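You operate a simulated robot arm through the tools that you are given. There is no shell and no other tool. Be economical: measure what you need, move in short steps, check, and stop when the job is done.

Carry out the task below with a simulated robot arm. There is one attempt and no reset: what you move stays moved.

TASK
Put the 20 small bottle from the top of the winder table on the black tape roll and the 40 small bottle on top of the white cap box.
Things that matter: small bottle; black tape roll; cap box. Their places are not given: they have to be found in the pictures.

It is judged by the outcome, as a careful person would: the job done as asked, and still so three seconds after it is handed in. It fails if anything else is knocked over, pushed out of place, dropped, spilled or broken.

THE ROBOT
A 6-joint arm with a two-finger parallel gripper, fixed in place. Base frame: the origin is at the foot of the arm, x ahead of it, y to its left, z up; the work surface is at about z = 880. Lengths are in mm, angles in degrees, forces in N, time in s.
With the tool pointing down near the work surface it reaches from about 240 to 640 mm from the base axis. Its first joint turns from -66.0 to 66.0 degrees. Payload 2.7 kg.
Tool frame: the origin (TCP) lies between the finger pads and is the grasp point; the fingertips stand 23 mm ahead of it; z points along the fingers, y is the line along which they close. The gripper opens to 94 mm. The fingers are 38 mm wide and 10 mm thick; the gripper's body (54 by 96 mm) begins 39 mm behind the TCP.
Orientation is that of the tool frame in the base frame, as a unit quaternion [w, x, y, z]. With the fingers straight down and closing along the base's y, the tool's x points along the base's -x, its y along +y and its z along -z.

THE INTERFACE
- The arm moves only by the tool jog_arm. Its argument "commands" is a list of rows, each a list of 7 numbers: the opening, from 0 (shut) to 1 (fully open), then the shift along the tool's x, y, z in units of 300 mm (1.0 is 300 mm), then the turn, a rotation vector about the tool's x, y, z in units of 60 degrees (1.0 is 60 degrees). In form: [[fingers, dx, dy, dz, ax, ay, az], ...]. A call has 1 to 20 rows; each row is the pose to reach, as a shift and turn from the pose commanded when the call began, along the tool's axes at that moment. A call with a number of a shift or a turn outside -1 to 1 is refused whole. A row lasts 0.2 s, in which the tool goes at most 50 mm and 8.6 degrees; a call with a longer step from one row to the next is refused whole, and so is a gripper value outside its range. A pose out of reach is approached as far as the arm can. The call stops where the force on the tool passes 40 N (or 10 N more than at its start, if that is more) or the arm is blocked; 0.2 s more then pass. The fingers move at their own pace (about 45 mm/s each) and stop on an object; they squeeze with about 23 N. The grip force told is the motor's: it shows also when the fingers shut on nothing. Time passes only in rows, and 0.2 s behind the last, so rows that repeat a pose let the fingers close. It gives the time, the measured TCP pose, the force on the tool (base axes), the opening and the grip force at its end, in the units of the frame above (readings bear some noise), and new pictures: "views" is both (left out), scene, wrist or none.
- Cameras (640 x 400 px; columns grow to the right, rows downward): "scene" is fixed at [82.2, -438.6, 1405.3]; the picture's right is [0.64, -0.77, 0.00], its down [-0.40, -0.34, -0.85] and it looks along [0.65, 0.55, -0.52] (base axes); focal length 323 px, centre (320, 200). "wrist" rides on the gripper at [-39, 0, -44] in the tool frame; the picture's right is [0.00, -1.00, 0.00], its down [0.97, 0.00, -0.24] and it looks along [0.24, 0.00, 0.97] (tool axes); focal length 218 px, centre (320, 200).
- locate(camera, pixels): for up to 12 pixels [column, row] of the newest picture of that camera ("zoom" is the newest enlarged one), the place [x, y, z] in the base frame of the surface seen there, good to about 3 mm, but the place of the scene camera against the robot may be out by one fixed shift of up to 12 mm in any direction. No time passes.
- close_up(camera, box): a new picture of the part [left, top, right, bottom] of that camera's present view, enlarged. No time passes.
- finish_job(): hands the job in; it is judged then, once.

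Work in short steps. Measure before you move; look again where a grasp or a placing could have gone wrong, and mend it. You have 60 turns and 120 pictures in all, the two below and enlarged ones among them. Open the gripper and draw the arm clear of the work before you hand the job in, unless the task says otherwise; then end with one line.

The tools are called after ">>>" as a command line: name --pt "numbers of a row" for each row, then --argument value for the rest, lists and objects as JSON in quotes. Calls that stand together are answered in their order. jog_arm: Moves the arm, as the interface text tells. Its arguments: {"type":"object","properties":{"commands":{"type":"array","items":{"type":"array","items":{"type":"number"}}},"views":{"type":"string","enum":["both","scene","wrist","none"]}},"required":["commands"]} The other tools are called the same way: locate (camera, pixels) gives the place of the surface under pixels of a picture; close_up (camera, box) takes an enlarged picture of a part of a camera's view; finish_job () hands the job in.

At the start:

```text
time: 0.0
tcp_pos: [401.2, -29.3, 1217.4]
ee_rot: [0.002, -0.001, 1.0, -0.001]
force: [-1.4, -0.3, 0.0]
finger_gap: 94.0
grip_force: 0.0
```

scene: 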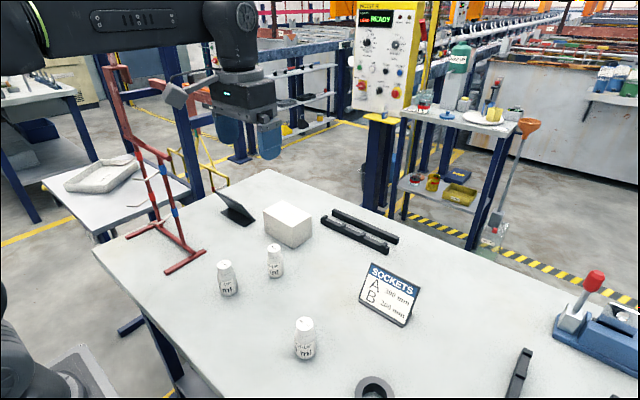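
wrist: 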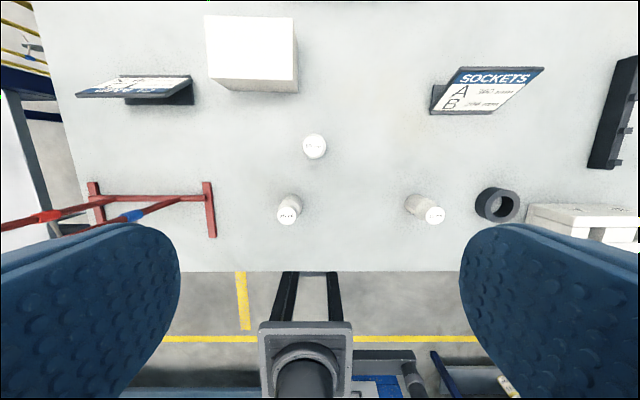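

Three bottles are visible; I need to read their labels and see the roll and boxes.

>>> close_up --camera "scene" --box '[200, 230, 340, 370]'

>>> close_up --camera "wrist" --box '[260, 120, 640, 260]'

>>> locate --camera "wrist" --pixels '[[315, 146], [287, 213], [434, 215], [414, 202], [497, 204], [487, 205], [250, 45], [208, 20], [292, 20], [297, 80], [214, 78], [400, 150]]'

>>> locate --camera "scene" --pixels '[[274, 247], [225, 265], [305, 324], [288, 220], [375, 385], [290, 205], [268, 208], [308, 222], [293, 230], [360, 385], [391, 385], [340, 300]]'

```text
2.86 times, centred on (270, 300) of scene
```

zoom: 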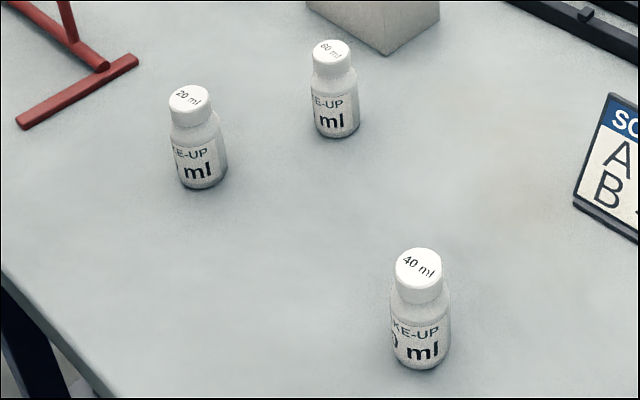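

```text
1.68 times, centred on (450, 190) of wrist
```

zoom: 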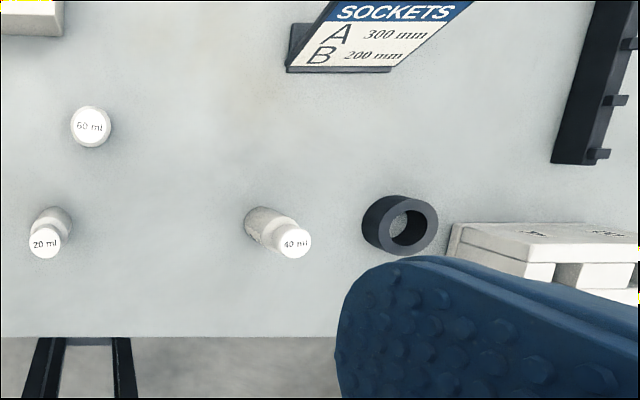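

```text
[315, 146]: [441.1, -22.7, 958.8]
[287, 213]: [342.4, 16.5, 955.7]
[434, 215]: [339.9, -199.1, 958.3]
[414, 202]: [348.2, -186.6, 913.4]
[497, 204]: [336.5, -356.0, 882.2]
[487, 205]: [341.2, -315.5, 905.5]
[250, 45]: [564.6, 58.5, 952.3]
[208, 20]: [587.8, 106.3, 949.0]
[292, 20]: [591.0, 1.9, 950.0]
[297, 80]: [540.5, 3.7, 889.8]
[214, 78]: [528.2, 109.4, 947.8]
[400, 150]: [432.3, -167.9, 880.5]
```

```text
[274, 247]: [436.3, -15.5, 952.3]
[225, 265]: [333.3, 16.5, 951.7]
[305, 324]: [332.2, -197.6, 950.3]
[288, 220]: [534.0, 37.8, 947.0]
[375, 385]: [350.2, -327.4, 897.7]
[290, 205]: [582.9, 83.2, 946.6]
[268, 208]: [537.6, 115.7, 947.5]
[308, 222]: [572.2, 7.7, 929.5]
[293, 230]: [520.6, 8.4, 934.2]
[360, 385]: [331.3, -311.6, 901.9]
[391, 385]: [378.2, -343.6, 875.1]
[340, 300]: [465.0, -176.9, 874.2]
```

The 20 ml is at about (342,16), the 40 ml at (340,-199), and the 60 ml stays put. I move above the roll to look at it and at the white object next to it.

>>> jog_arm --pt "1 0 -0.16 0 0 0 0" --pt "1 0 -0.32 0 0 0 0" --pt "1 0 -0.48 0 0 0 0" --pt "1 0 -0.64 0 0 0 0" --pt "1 0 -0.8 0 0 0 0" --pt "1 0 -0.96 0 0 0 0" --pt "1 0 -0.98 0 0 0 0" --pt "1 0 -0.98 0 0 0 0"

```text
time: 1.8
tcp_pos: [402.9, -322.1, 1219.9]
ee_rot: [0.002, 0.0, 1.0, 0.0]
force: [-0.1, -0.2, -0.4]
finger_gap: 93.9
grip_force: 0.0
```

scene: 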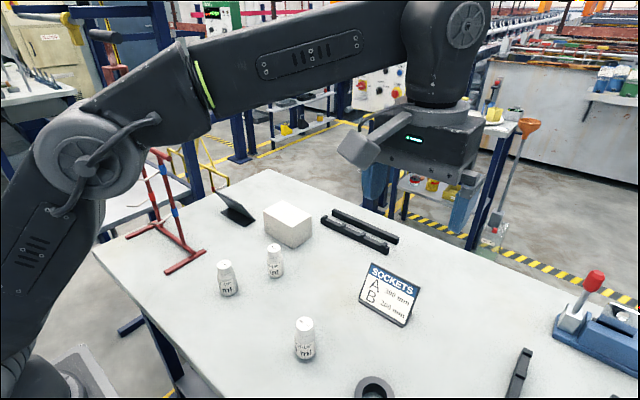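
wrist: 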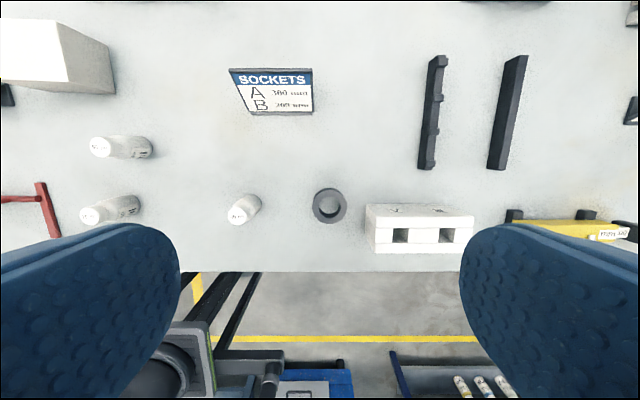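

>>> close_up --camera "wrist" --box '[210, 170, 370, 270]'

>>> locate --camera "zoom" --pixels '[[424, 148], [536, 148], [480, 85], [480, 200], [480, 140], [448, 145], [510, 145], [480, 110], [480, 178], [120, 175], [185, 135]]'

>>> close_up --camera "wrist" --box '[340, 180, 500, 280]'

>>> close_up --camera "scene" --box '[200, 170, 340, 260]'

```text
4.00 times, centred on (290, 220) of wrist
```

zoom: 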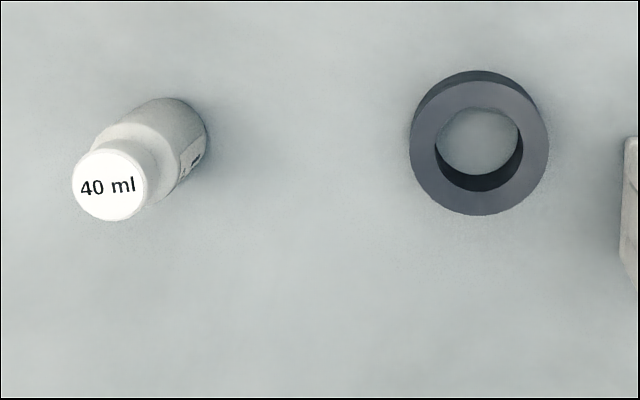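

```text
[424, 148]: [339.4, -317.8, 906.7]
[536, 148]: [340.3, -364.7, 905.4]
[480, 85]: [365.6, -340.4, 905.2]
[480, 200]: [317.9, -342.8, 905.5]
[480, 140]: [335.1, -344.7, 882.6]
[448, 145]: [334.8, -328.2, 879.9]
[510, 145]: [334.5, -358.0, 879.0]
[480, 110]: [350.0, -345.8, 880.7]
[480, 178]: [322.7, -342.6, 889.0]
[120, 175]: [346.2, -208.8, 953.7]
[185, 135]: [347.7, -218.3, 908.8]
```

```text
4.00 times, centred on (420, 230) of wrist
```

zoom: 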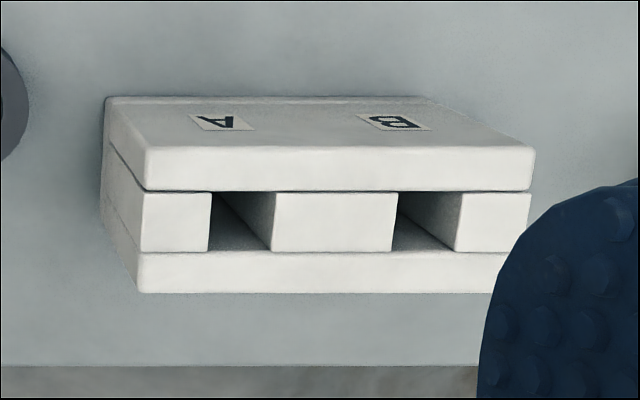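

```text
4.44 times, centred on (270, 215) of scene
```

zoom: 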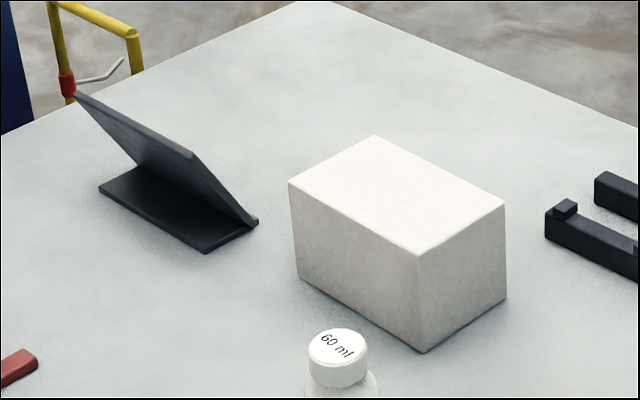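

The box at (560,55) is plain white with a top at about 949, so it is the cap box; the A/B piece is a socket holder. I drop closer over the roll to measure its hole.

>>> jog_arm --pt "1 0.03 -0.015 0.13 0 0 0" --pt "1 0.07 -0.03 0.26 0 0 0" --pt "1 0.11 -0.045 0.4 0 0 0" --pt "1 0.143 -0.063 0.533 0 0 0" --pt "1 0.143 -0.063 0.533 0 0 0" --views "wrist"

```text
time: 3.0
tcp_pos: [359.1, -342.0, 1059.1]
ee_rot: [0.002, 0.0, 1.0, -0.001]
force: [0.0, -0.6, -0.4]
finger_gap: 94.1
grip_force: 0.2
```

wrist: 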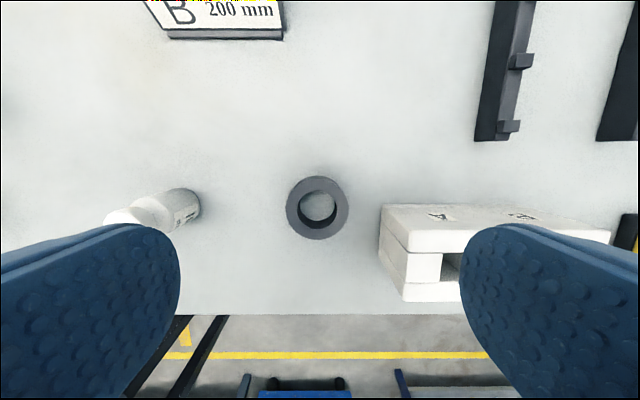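

>>> close_up --camera "wrist" --box '[270, 160, 366, 256]'

>>> locate --camera "wrist" --pixels '[[289, 210], [347, 210], [318, 235], [318, 181], [293, 210], [342, 210]]'

```text
4.17 times, centred on (318, 208) of wrist
```

zoom: 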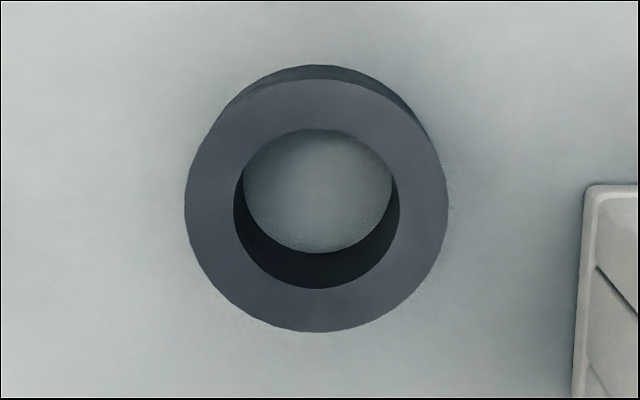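

```text
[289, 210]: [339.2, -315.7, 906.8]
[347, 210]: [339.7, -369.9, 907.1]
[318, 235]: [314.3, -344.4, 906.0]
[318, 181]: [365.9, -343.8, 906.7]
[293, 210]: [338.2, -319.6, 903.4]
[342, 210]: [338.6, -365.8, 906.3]
```

Roll: centre (339,-342), top z≈906.5, outer Ø≈59, hole Ø≈37.5. Now I hover over the 40 ml bottle.

>>> jog_arm --pt "1 0.02 0.15 0 0 0 0" --pt "1 0.03 0.3 0 0 0 0" --pt "1 0.047 0.463 0 0 0 0" --pt "1 0.047 0.463 0 0 0 0" --pt "1 0.047 0.463 0 0 0 0" --views "wrist"

>>> close_up --camera "wrist" --box '[270, 160, 366, 256]'

>>> locate --camera "wrist" --pixels '[[320, 200], [310, 200], [330, 200], [320, 210], [320, 190]]'

```text
time: 4.2
tcp_pos: [346.3, -202.3, 1059.7]
ee_rot: [0.001, 0.0, 1.0, -0.001]
force: [-0.5, -0.1, -0.5]
finger_gap: 94.1
grip_force: 0.0
```

wrist: 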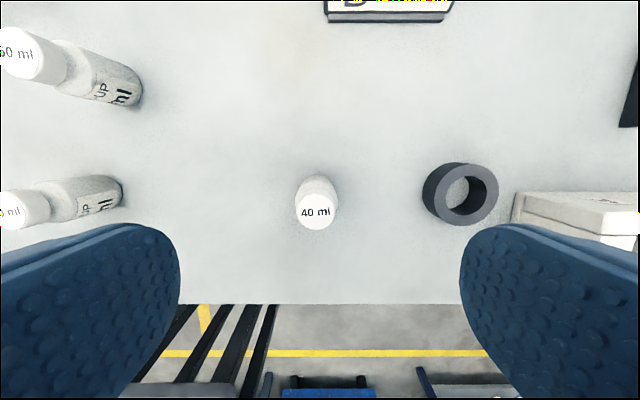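

```text
4.17 times, centred on (318, 208) of wrist
```

zoom: 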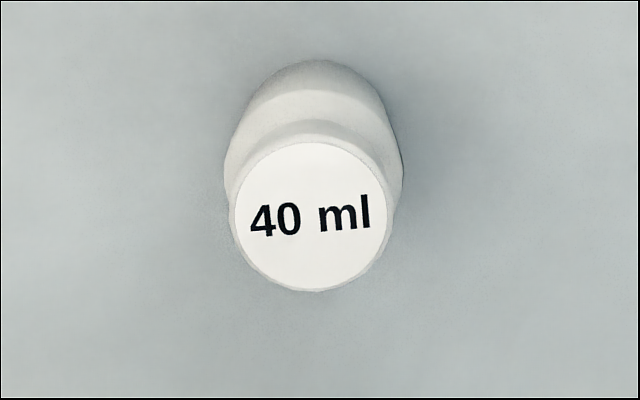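

```text
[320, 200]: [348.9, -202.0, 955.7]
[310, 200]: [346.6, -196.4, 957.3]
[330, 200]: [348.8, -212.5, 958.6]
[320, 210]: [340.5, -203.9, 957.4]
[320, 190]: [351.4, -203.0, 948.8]
```

The 40 ml cap centre is at about (339.5,-200), and its body is about 35 mm wide. I descend to z≈925 and grip it.

>>> jog_arm --pt "1 0.0217 0.008 0.0 0 0 0" --pt "1 0.0217 0.008 0.12 0 0 0" --pt "1 0.0217 0.008 0.24 0 0 0" --pt "1 0.0217 0.008 0.36 0 0 0" --pt "1 0.0217 0.008 0.449 0 0 0" --pt "1 0.0217 0.008 0.449 0 0 0" --pt "0.3 0.0217 0.008 0.449 0 0 0" --pt "0.3 0.0217 0.008 0.449 0 0 0" --pt "0.3 0.0217 0.008 0.449 0 0 0" --pt "0.3 0.0217 0.008 0.449 0 0 0" --pt "0.3 0.0217 0.008 0.449 0 0 0" --pt "0.3 0.0217 0.008 0.449 0 0 0"

```text
time: 6.8
tcp_pos: [339.2, -203.6, 923.4]
ee_rot: [0.002, 0.0, 1.0, -0.001]
force: [1.0, -0.2, 0.7]
finger_gap: 34.8
grip_force: 22.8
```

scene: 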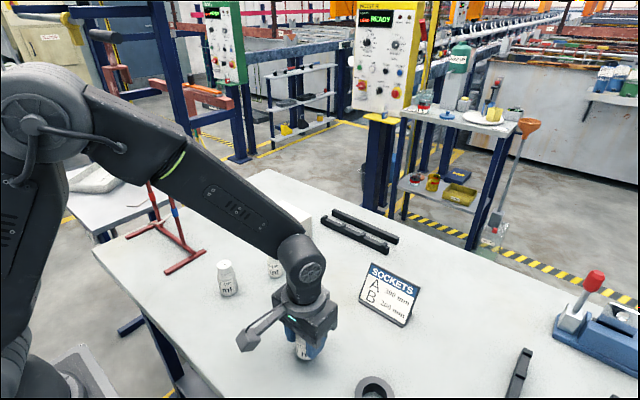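
wrist: 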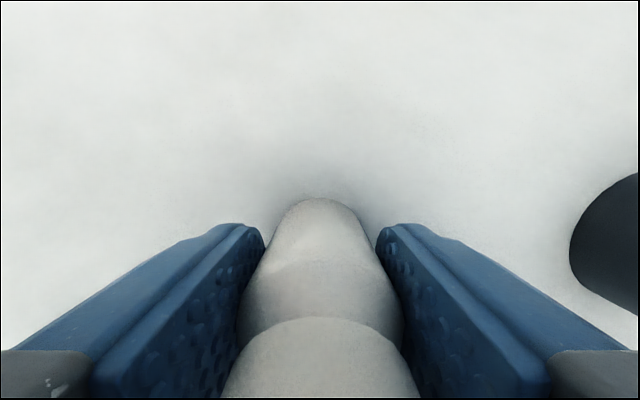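

The bottle is held at 34.8 mm, slightly narrower than the roll hole. I lift it and carry it over the cap box, whose top centre is about (560,56).

>>> jog_arm --pt "0.2 0 0 -0.08 0 0 0" --pt "0.2 0 0 -0.2 0 0 0" --pt "0.2 0 0 -0.34 0 0 0" --pt "0.2 0 0 -0.48 0 0 0" --pt "0.2 0 0 -0.58 0 0 0" --pt "0.2 -0.08 0.1 -0.58 0 0 0" --pt "0.2 -0.17 0.2 -0.58 0 0 0" --pt "0.2 -0.26 0.3 -0.58 0 0 0" --pt "0.2 -0.34 0.4 -0.58 0 0 0" --pt "0.2 -0.43 0.5 -0.58 0 0 0" --pt "0.2 -0.52 0.6 -0.58 0 0 0" --pt "0.2 -0.6 0.7 -0.58 0 0 0" --pt "0.2 -0.68 0.8 -0.58 0 0 0" --pt "0.2 -0.736 0.86 -0.58 0 0 0" --pt "0.2 -0.736 0.86 -0.58 0 0 0"

```text
time: 10.0
tcp_pos: [559.9, 55.0, 1100.2]
ee_rot: [0.001, 0.0, 1.0, -0.001]
force: [0.4, 0.2, -1.5]
finger_gap: 34.7
grip_force: 23.1
```

scene: 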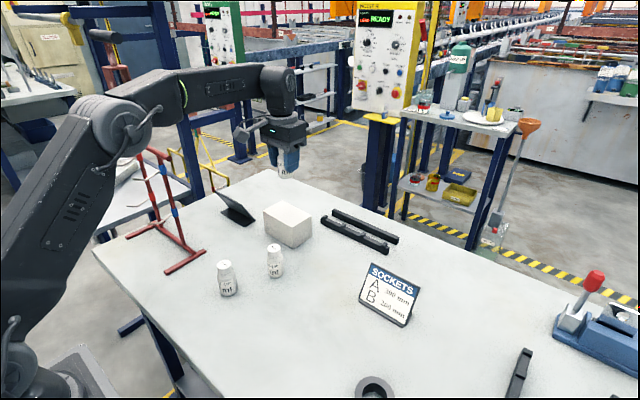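
wrist: 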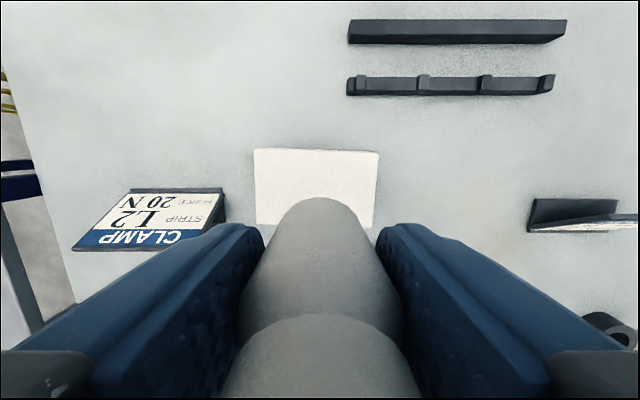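

>>> locate --camera "wrist" --pixels '[[257, 152], [376, 155], [258, 219], [371, 223], [265, 190]]'

>>> close_up --camera "wrist" --box '[230, 130, 400, 240]'

```text
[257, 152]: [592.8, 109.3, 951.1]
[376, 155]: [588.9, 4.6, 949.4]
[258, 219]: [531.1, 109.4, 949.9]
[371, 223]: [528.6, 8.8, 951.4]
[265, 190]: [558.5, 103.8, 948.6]
```

```text
3.64 times, centred on (315, 185) of wrist
```

zoom: 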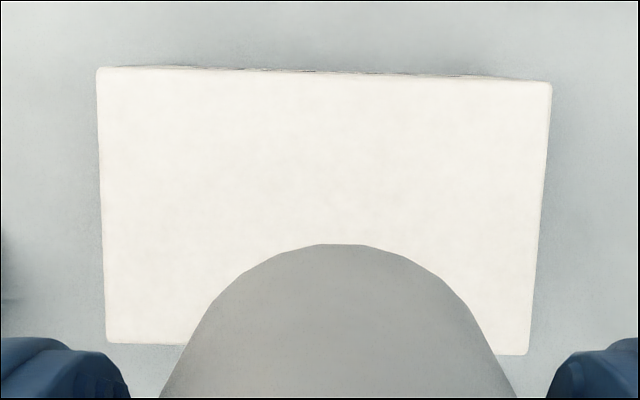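

The box top is centred at (560,57) at z≈950, so I expect the bottle to touch at TCP z≈993.5. I lower to just above that.

>>> jog_arm --pt "0.2 0 0 0.1 0 0 0" --pt "0.2 0 0 0.2 0 0 0" --pt "0.2 0 0 0.29 0 0 0" --pt "0.2 0 0 0.33 0 0 0" --pt "0.2 0 0 0.348 0 0 0" --pt "0.2 0 0 0.348 0 0 0" --views "scene"

>>> close_up --camera "scene" --box '[230, 150, 350, 260]'

```text
time: 11.4
tcp_pos: [557.1, 56.6, 993.3]
ee_rot: [0.002, -0.001, 1.0, -0.001]
force: [0.2, -0.2, -1.2]
finger_gap: 34.4
grip_force: 23.4
```

scene: 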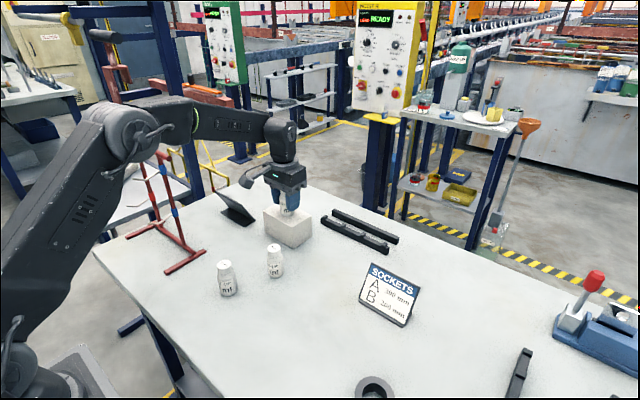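

```text
3.64 times, centred on (290, 205) of scene
```

zoom: 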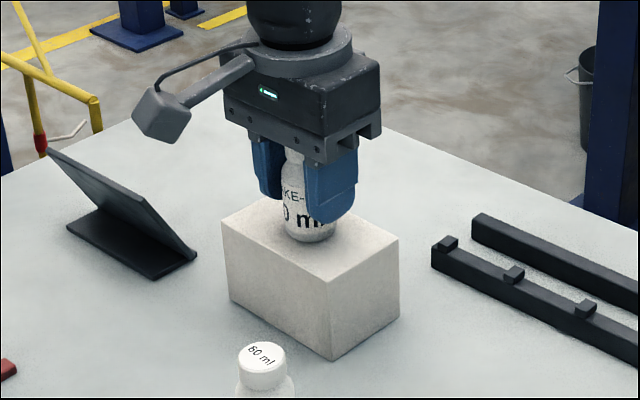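

It is near contact with no load felt yet, so I creep down 1.5 mm and check the force.

>>> jog_arm --pt "0.2 0 0 0.0025 0 0 0" --pt "0.2 0 0 0.005 0 0 0" --pt "0.2 0 0 0.005 0 0 0" --views "none"

```text
time: 12.2
tcp_pos: [558.4, 57.4, 994.1]
ee_rot: [0.002, -0.001, 1.0, -0.001]
force: [-0.4, -1.1, 3.4]
finger_gap: 34.8
grip_force: 23.1
```

The force has risen to +3.4 N, so the bottle is touching. I open the gripper and lift away.

>>> jog_arm --pt "0.5 0 0 0.005 0 0 0" --pt "0.7 0 0 0.005 0 0 0" --pt "1 0 0 0.005 0 0 0" --pt "1 0 0 0.005 0 0 0" --pt "1 0 0 -0.05 0 0 0" --pt "1 0 0 -0.15 0 0 0" --pt "1 0 0 -0.28 0 0 0" --pt "1 0 0 -0.36 0 0 0" --pt "1 0 0 -0.36 0 0 0"

>>> close_up --camera "scene" --box '[230, 150, 350, 260]'

```text
time: 14.2
tcp_pos: [557.3, 58.4, 1100.0]
ee_rot: [0.002, 0.001, 1.0, -0.001]
force: [-0.2, 0.2, -0.6]
finger_gap: 94.0
grip_force: 0.1
```

scene: 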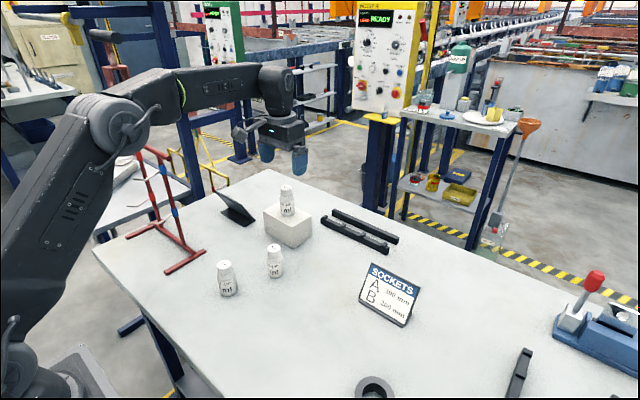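
wrist: 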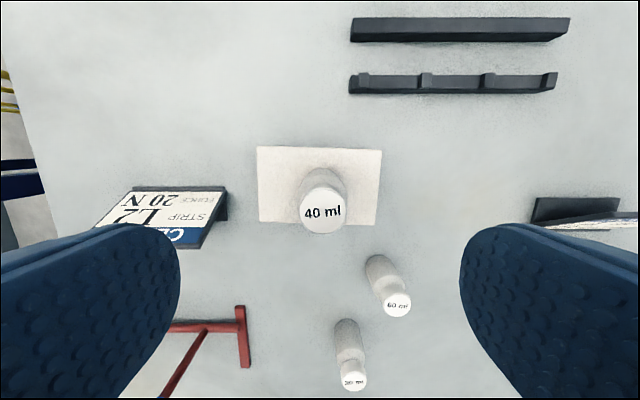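

```text
3.64 times, centred on (290, 205) of scene
```

zoom: 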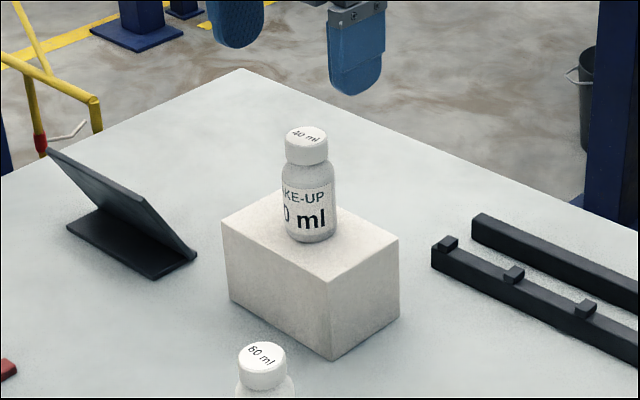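

The 40 ml stands upright on the box. I move to hover over the 20 ml at about (342,16) and check the red stand's clearance.

>>> jog_arm --pt "1 0.14 -0.02 0 0 0 0" --pt "1 0.28 -0.04 0 0 0 0" --pt "1 0.42 -0.07 0 0 0 0" --pt "1 0.56 -0.1 0 0 0 0" --pt "1 0.7 -0.14 0 0 0 0" --pt "1 0.705 -0.14 0.1 0 0 0" --pt "1 0.705 -0.14 0.133 0 0 0" --pt "1 0.705 -0.14 0.133 0 0 0"

>>> close_up --camera "wrist" --box '[270, 160, 366, 256]'

>>> locate --camera "wrist" --pixels '[[320, 200], [310, 205], [330, 205], [320, 210], [320, 215]]'

>>> locate --camera "scene" --pixels '[[203, 252], [168, 272], [168, 160], [175, 212], [103, 68]]'

```text
time: 16.0
tcp_pos: [346.7, 15.4, 1061.4]
ee_rot: [0.002, 0.0, 1.0, -0.001]
force: [0.6, 0.2, -0.1]
finger_gap: 94.1
grip_force: 0.1
```

scene: 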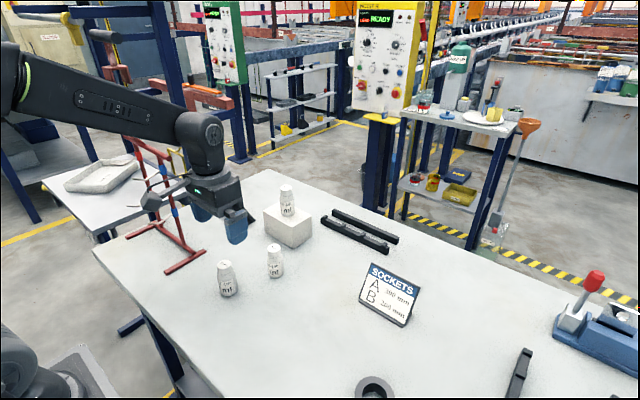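
wrist: 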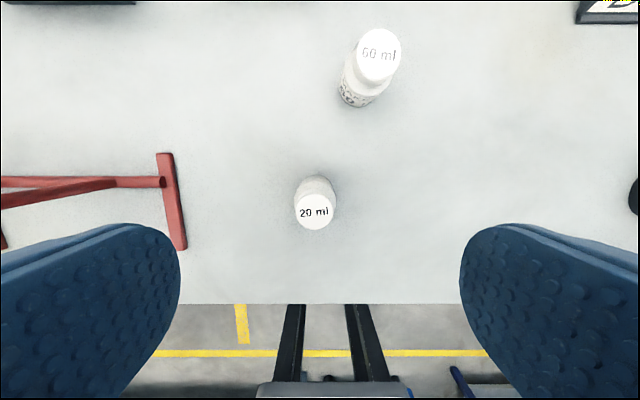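

```text
4.17 times, centred on (318, 208) of wrist
```

zoom: 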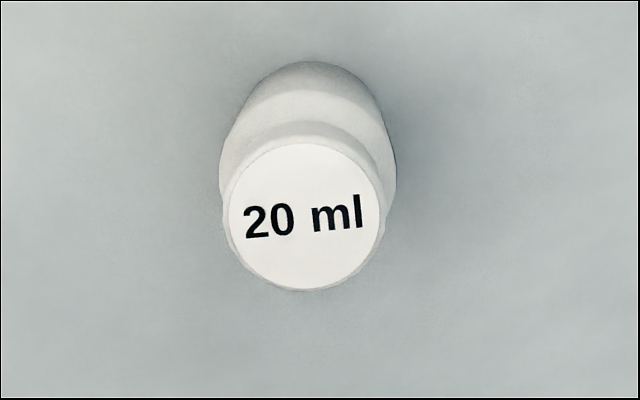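

```text
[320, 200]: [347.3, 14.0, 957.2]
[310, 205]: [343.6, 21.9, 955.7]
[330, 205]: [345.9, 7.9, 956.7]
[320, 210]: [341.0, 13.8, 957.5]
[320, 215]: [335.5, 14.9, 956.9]
```

```text
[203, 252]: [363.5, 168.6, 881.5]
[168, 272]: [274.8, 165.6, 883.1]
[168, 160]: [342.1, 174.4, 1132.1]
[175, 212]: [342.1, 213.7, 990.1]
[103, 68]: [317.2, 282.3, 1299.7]
```

A grey stub on the gripper appears near the red upright; I measure both before descending.

>>> close_up --camera "scene" --box '[110, 110, 270, 290]'

>>> locate --camera "scene" --pixels '[[152, 201], [160, 198], [180, 184], [148, 165], [140, 140], [160, 155], [172, 205], [208, 188]]'

```text
2.22 times, centred on (190, 200) of scene
```

zoom: 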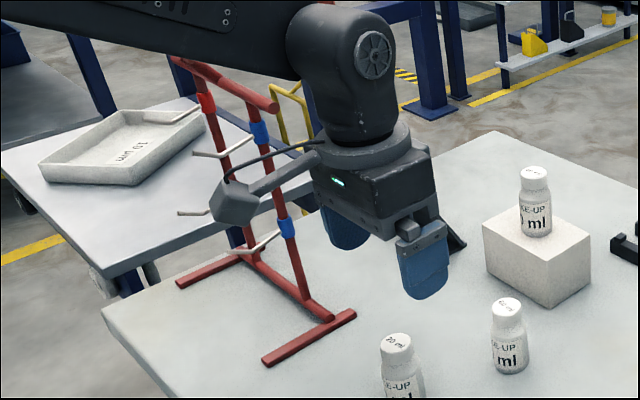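

```text
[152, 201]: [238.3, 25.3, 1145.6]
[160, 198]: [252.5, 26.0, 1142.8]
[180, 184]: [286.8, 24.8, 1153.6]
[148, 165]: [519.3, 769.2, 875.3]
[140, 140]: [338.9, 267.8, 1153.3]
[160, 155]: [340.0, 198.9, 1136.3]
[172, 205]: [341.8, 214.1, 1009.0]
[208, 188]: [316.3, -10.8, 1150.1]
```

The stub points toward −x at y≈25, so it clears the stand. I descend on the 20 ml at (339.5,18) and grip it.

>>> jog_arm --pt "1 0.024 0.009 0.0 0 0 0" --pt "1 0.024 0.009 0.12 0 0 0" --pt "1 0.024 0.009 0.24 0 0 0" --pt "1 0.024 0.009 0.36 0 0 0" --pt "1 0.024 0.009 0.458 0 0 0" --pt "1 0.024 0.009 0.458 0 0 0" --pt "0.2 0.024 0.009 0.458 0 0 0" --pt "0.2 0.024 0.009 0.458 0 0 0" --pt "0.2 0.024 0.009 0.458 0 0 0" --pt "0.2 0.024 0.009 0.458 0 0 0" --pt "0.2 0.024 0.009 0.458 0 0 0" --pt "0.2 0.024 0.009 0.458 0 0 0" --views "scene"

```text
time: 18.6
tcp_pos: [339.0, 17.9, 922.7]
ee_rot: [0.003, 0.0, 1.0, -0.001]
force: [0.8, -1.2, -0.4]
finger_gap: 35.0
grip_force: 22.8
```

scene: 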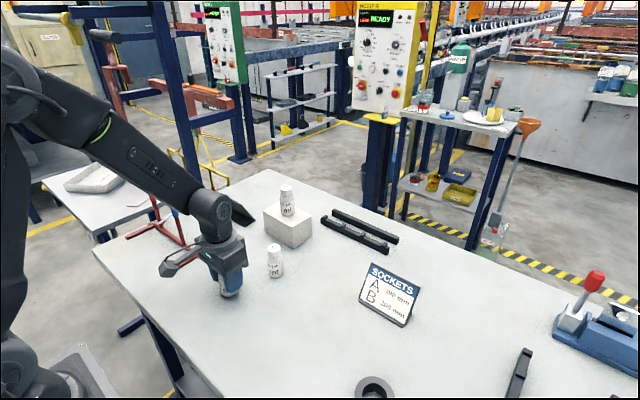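

The 20 ml is held at 35.0 mm, and centred it would drop into the ~37.5 mm hole. I'll seat it on the rim, offset about 12.5 mm in +x so its centre of mass stays supported, and first lift and carry it over.

>>> jog_arm --pt "0.2 0 0 -0.08 0 0 0" --pt "0.2 0 0 -0.2 0 0 0" --pt "0.2 0 0 -0.34 0 0 0" --pt "0.2 0 0 -0.44 0 0 0" --pt "0.2 0 -0.12 -0.44 0 0 0" --pt "0.2 0 -0.25 -0.44 0 0 0" --pt "0.2 0 -0.38 -0.44 0 0 0" --pt "0.2 0 -0.51 -0.44 0 0 0" --pt "0.2 0 -0.64 -0.44 0 0 0" --pt "0.2 0 -0.77 -0.44 0 0 0" --pt "0.2 0 -0.9 -0.44 0 0 0" --pt "0.2 0 -0.98 -0.44 0 0 0" --pt "0.2 0 -0.98 -0.44 0 0 0" --views "wrist"

>>> close_up --camera "wrist" --box '[340, 140, 500, 240]'

```text
time: 21.4
tcp_pos: [338.6, -274.8, 1054.5]
ee_rot: [0.002, 0.0, 1.0, 0.001]
force: [0.3, -0.8, 0.1]
finger_gap: 34.6
grip_force: 23.4
```

wrist: 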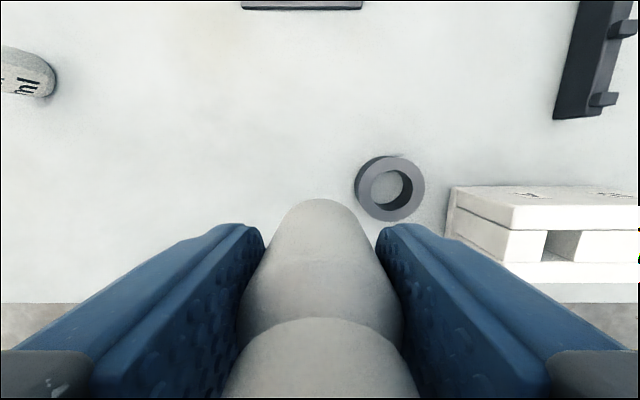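

```text
4.00 times, centred on (420, 190) of wrist
```

zoom: 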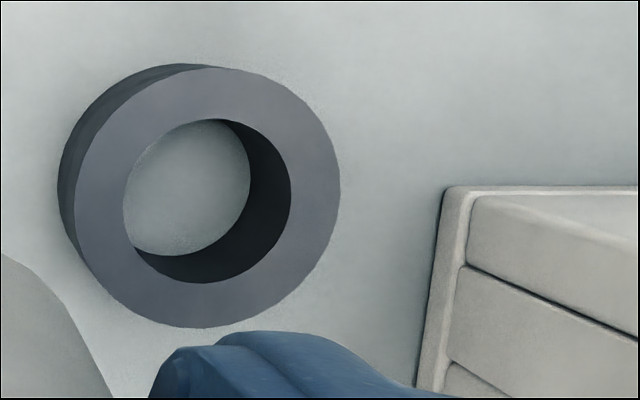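

>>> locate --camera "zoom" --pixels '[[90, 200], [325, 200], [210, 85], [210, 310], [450, 200], [470, 215]]'

```text
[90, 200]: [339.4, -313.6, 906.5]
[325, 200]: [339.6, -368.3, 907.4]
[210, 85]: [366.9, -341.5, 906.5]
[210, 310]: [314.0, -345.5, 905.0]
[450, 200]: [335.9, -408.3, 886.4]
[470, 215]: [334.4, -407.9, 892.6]
```

The roll centre is confirmed at (340,-341), top 906.5, with the holder beyond y=-400. I move to (352,-341) and lower to TCP z≈953.

>>> jog_arm --pt "0.2 -0.02 -0.11 0 0 0 0" --pt "0.2 -0.0437 -0.219 0 0 0 0" --pt "0.2 -0.0437 -0.219 0.1 0 0 0" --pt "0.2 -0.0437 -0.219 0.22 0 0 0" --pt "0.2 -0.0437 -0.219 0.31 0 0 0" --pt "0.2 -0.0437 -0.219 0.338 0 0 0" --pt "0.2 -0.0437 -0.219 0.338 0 0 0" --pt "0.2 -0.0437 -0.219 0.338 0 0 0"

>>> close_up --camera "scene" --box '[310, 310, 450, 400]'

```text
time: 23.2
tcp_pos: [353.4, -342.2, 953.4]
ee_rot: [0.002, 0.0, 1.0, -0.002]
force: [0.0, 0.4, -0.9]
finger_gap: 34.8
grip_force: 22.8
```

scene: 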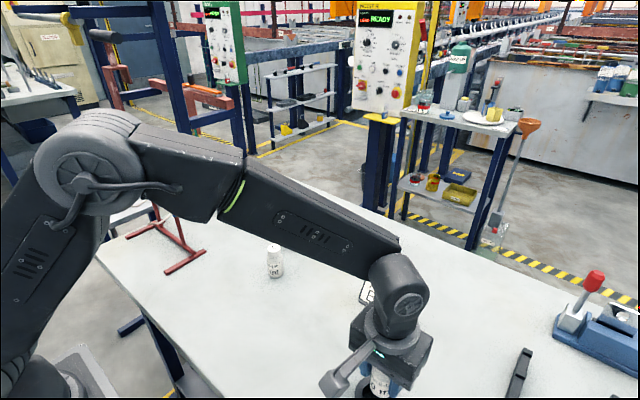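
wrist: 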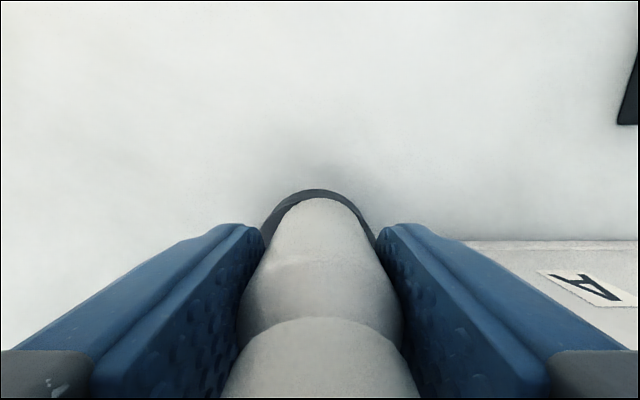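

```text
4.44 times, centred on (380, 355) of scene
```

zoom: 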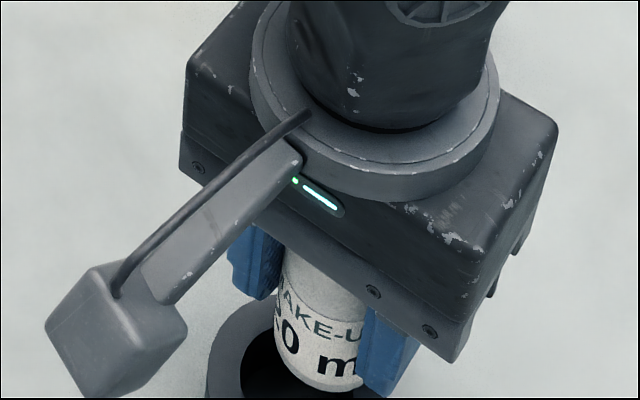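

The bottle sits over the rear of the ring as planned. I creep down until contact.

>>> jog_arm --pt "0.2 0 0 0.004 0 0 0" --pt "0.2 0 0 0.008 0 0 0" --pt "0.2 0 0 0.011 0 0 0" --pt "0.2 0 0 0.011 0 0 0" --views "none"

```text
time: 24.2
tcp_pos: [353.5, -341.9, 950.7]
ee_rot: [0.002, 0.001, 1.0, -0.001]
force: [0.3, -0.7, -0.4]
finger_gap: 34.6
grip_force: 22.8
```

>>> jog_arm --pt "0.2 0 0 0.0025 0 0 0" --pt "0.2 0 0 0.005 0 0 0" --pt "0.2 0 0 0.005 0 0 0" --views "none"

```text
time: 25.0
tcp_pos: [352.3, -343.0, 949.1]
ee_rot: [0.002, 0.0, 1.0, 0.0]
force: [0.1, 0.6, -0.4]
finger_gap: 34.9
grip_force: 23.1
```

Still no load; another 1.5 mm.

>>> jog_arm --pt "0.2 0 0 0.0025 0 0 0" --pt "0.2 0 0 0.005 0 0 0" --pt "0.2 0 0 0.005 0 0 0" --views "none"

```text
time: 25.8
tcp_pos: [352.8, -342.2, 947.7]
ee_rot: [0.002, -0.001, 1.0, 0.0]
force: [0.1, 1.3, 2.5]
finger_gap: 34.9
grip_force: 23.5
```

Contact is felt at 2.5 N. I open slightly and look before withdrawing.

>>> jog_arm --pt "0.4 0 0 0 0 0 0" --pt "0.45 0 0 0 0 0 0" --pt "0.5 0 0 0 0 0 0" --pt "0.5 0 0 0 0 0 0"

>>> close_up --camera "scene" --box '[310, 310, 450, 400]'

```text
time: 26.8
tcp_pos: [353.2, -342.0, 947.9]
ee_rot: [0.002, -0.001, 1.0, -0.002]
force: [0.3, -0.2, 0.0]
finger_gap: 46.8
grip_force: 0.0
```

scene: 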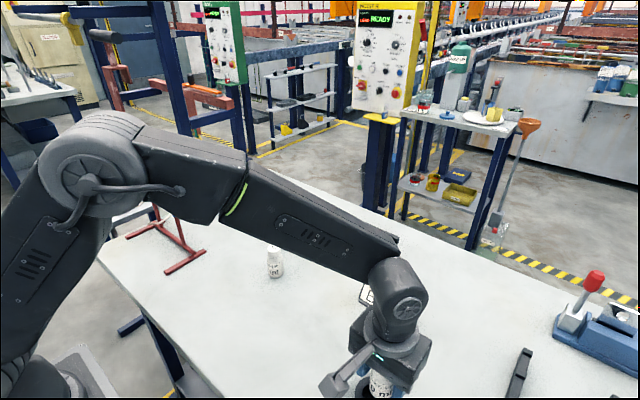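
wrist: 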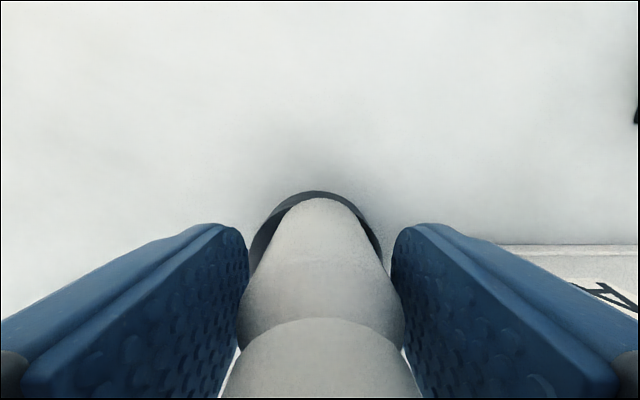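

```text
4.44 times, centred on (380, 355) of scene
```

zoom: 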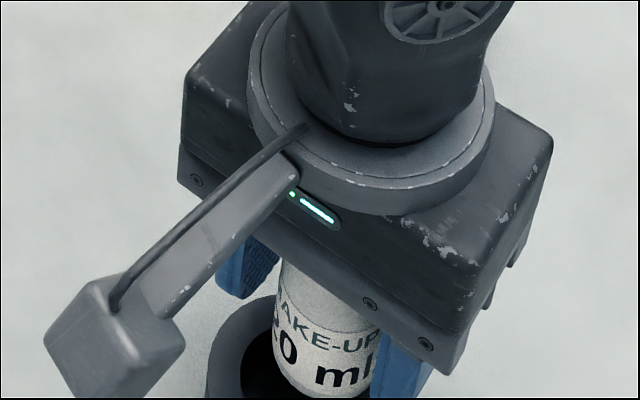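

The bottle stands on the rim unmoved. I open a little more and lift straight up.

>>> jog_arm --pt "0.65 0 0 0 0 0 0" --pt "0.65 0 0 0 0 0 0" --pt "0.65 0 0 -0.04 0 0 0" --pt "0.65 0 0 -0.1 0 0 0" --pt "0.65 0 0 -0.2 0 0 0" --pt "0.65 0 0 -0.32 0 0 0" --pt "0.8 0 0 -0.45 0 0 0" --pt "1 0 0 -0.55 0 0 0" --pt "1 0 0 -0.55 0 0 0"

>>> close_up --camera "scene" --box '[310, 310, 450, 400]'

>>> close_up --camera "wrist" --box '[240, 150, 400, 260]'

```text
time: 28.8
tcp_pos: [353.8, -342.7, 1113.0]
ee_rot: [0.001, 0.0, 1.0, 0.001]
force: [-0.5, -0.4, -0.2]
finger_gap: 93.9
grip_force: 0.0
```

scene: 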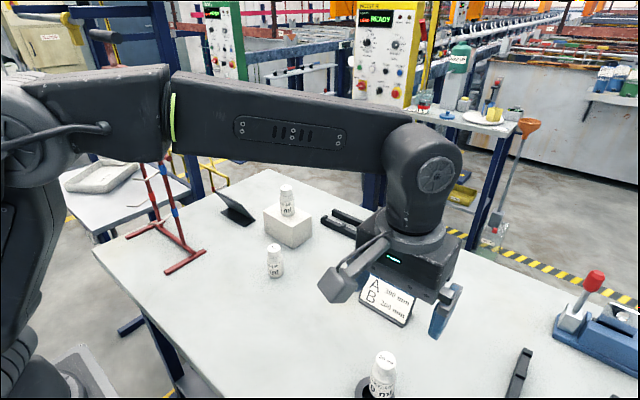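
wrist: 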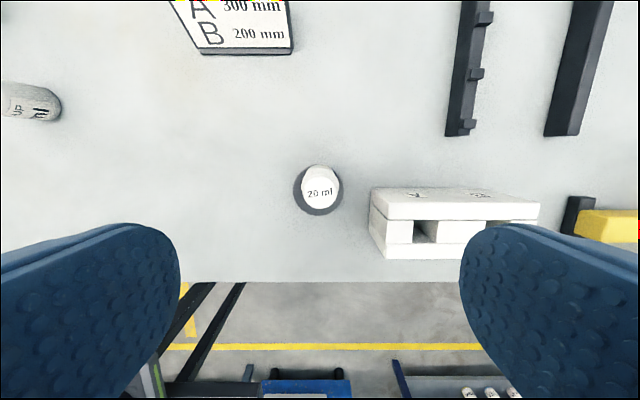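

```text
4.44 times, centred on (380, 355) of scene
```

zoom: 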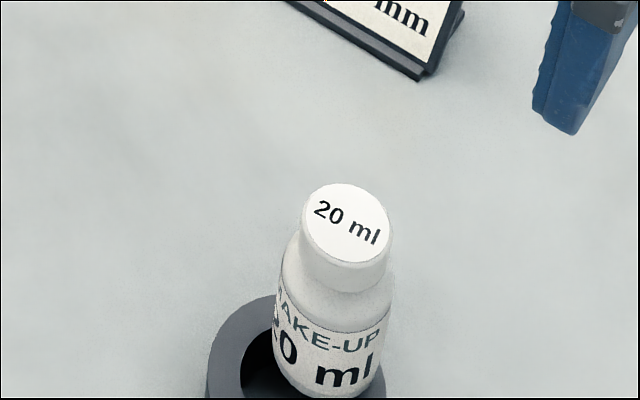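

```text
3.64 times, centred on (320, 205) of wrist
```

zoom: 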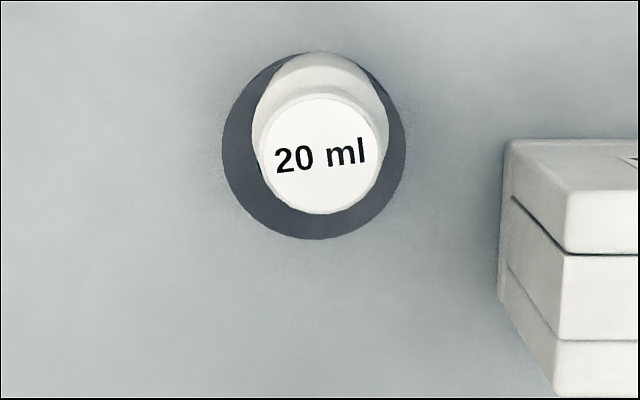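

I check that the cap is level and move the arm up and clear.

>>> locate --camera "zoom" --pixels '[[320, 110], [320, 200], [270, 155], [370, 150], [320, 155]]'

>>> jog_arm --pt "1 0 0.1 -0.12 0 0 0" --pt "1 0 0.24 -0.2 0 0 0" --pt "1 0 0.38 -0.25 0 0 0" --pt "1 0 0.52 -0.3 0 0 0" --pt "1 0 0.66 -0.33 0 0 0" --pt "1 0 0.66 -0.33 0 0 0" --pt "1 0 0.66 -0.33 0 0 0" --pt "1 0 0.66 -0.33 0 0 0" --pt "1 0 0.66 -0.33 0 0 0"

>>> close_up --camera "scene" --box '[310, 310, 450, 400]'

```text
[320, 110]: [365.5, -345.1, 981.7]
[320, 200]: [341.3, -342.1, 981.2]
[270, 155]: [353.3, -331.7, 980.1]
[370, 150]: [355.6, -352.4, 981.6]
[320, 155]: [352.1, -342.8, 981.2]
```

```text
time: 30.8
tcp_pos: [352.4, -144.2, 1208.4]
ee_rot: [0.001, 0.0, 1.0, -0.001]
force: [-0.3, 0.3, -0.1]
finger_gap: 93.8
grip_force: 0.1
```

scene: 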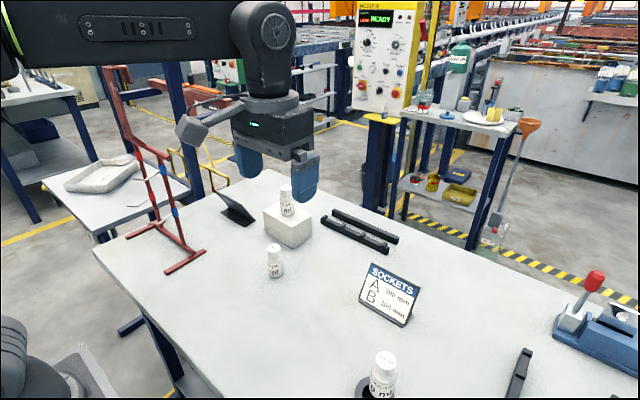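
wrist: 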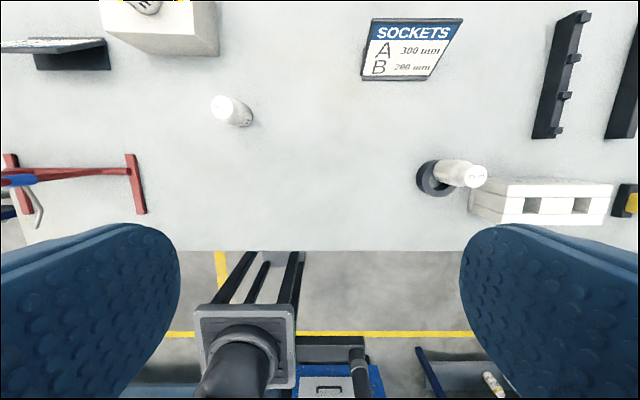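

```text
4.44 times, centred on (380, 355) of scene
```

zoom: 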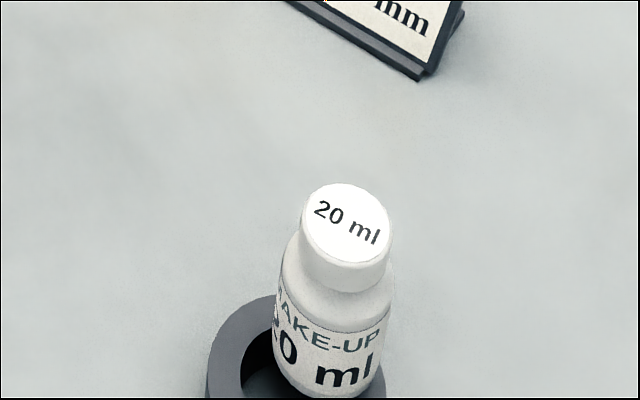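

Both bottles stand upright and steady (20 ml cap level at z≈981), nothing else has moved, and the arm is clear, so I hand the job in.

>>> finish_job

```text
The job is handed in.
```

The 20 ml bottle is standing on the black tape roll, set off-centre on the rim because the hole is slightly wider than the bottle, and the 40 ml bottle is standing on top of the white cap box.
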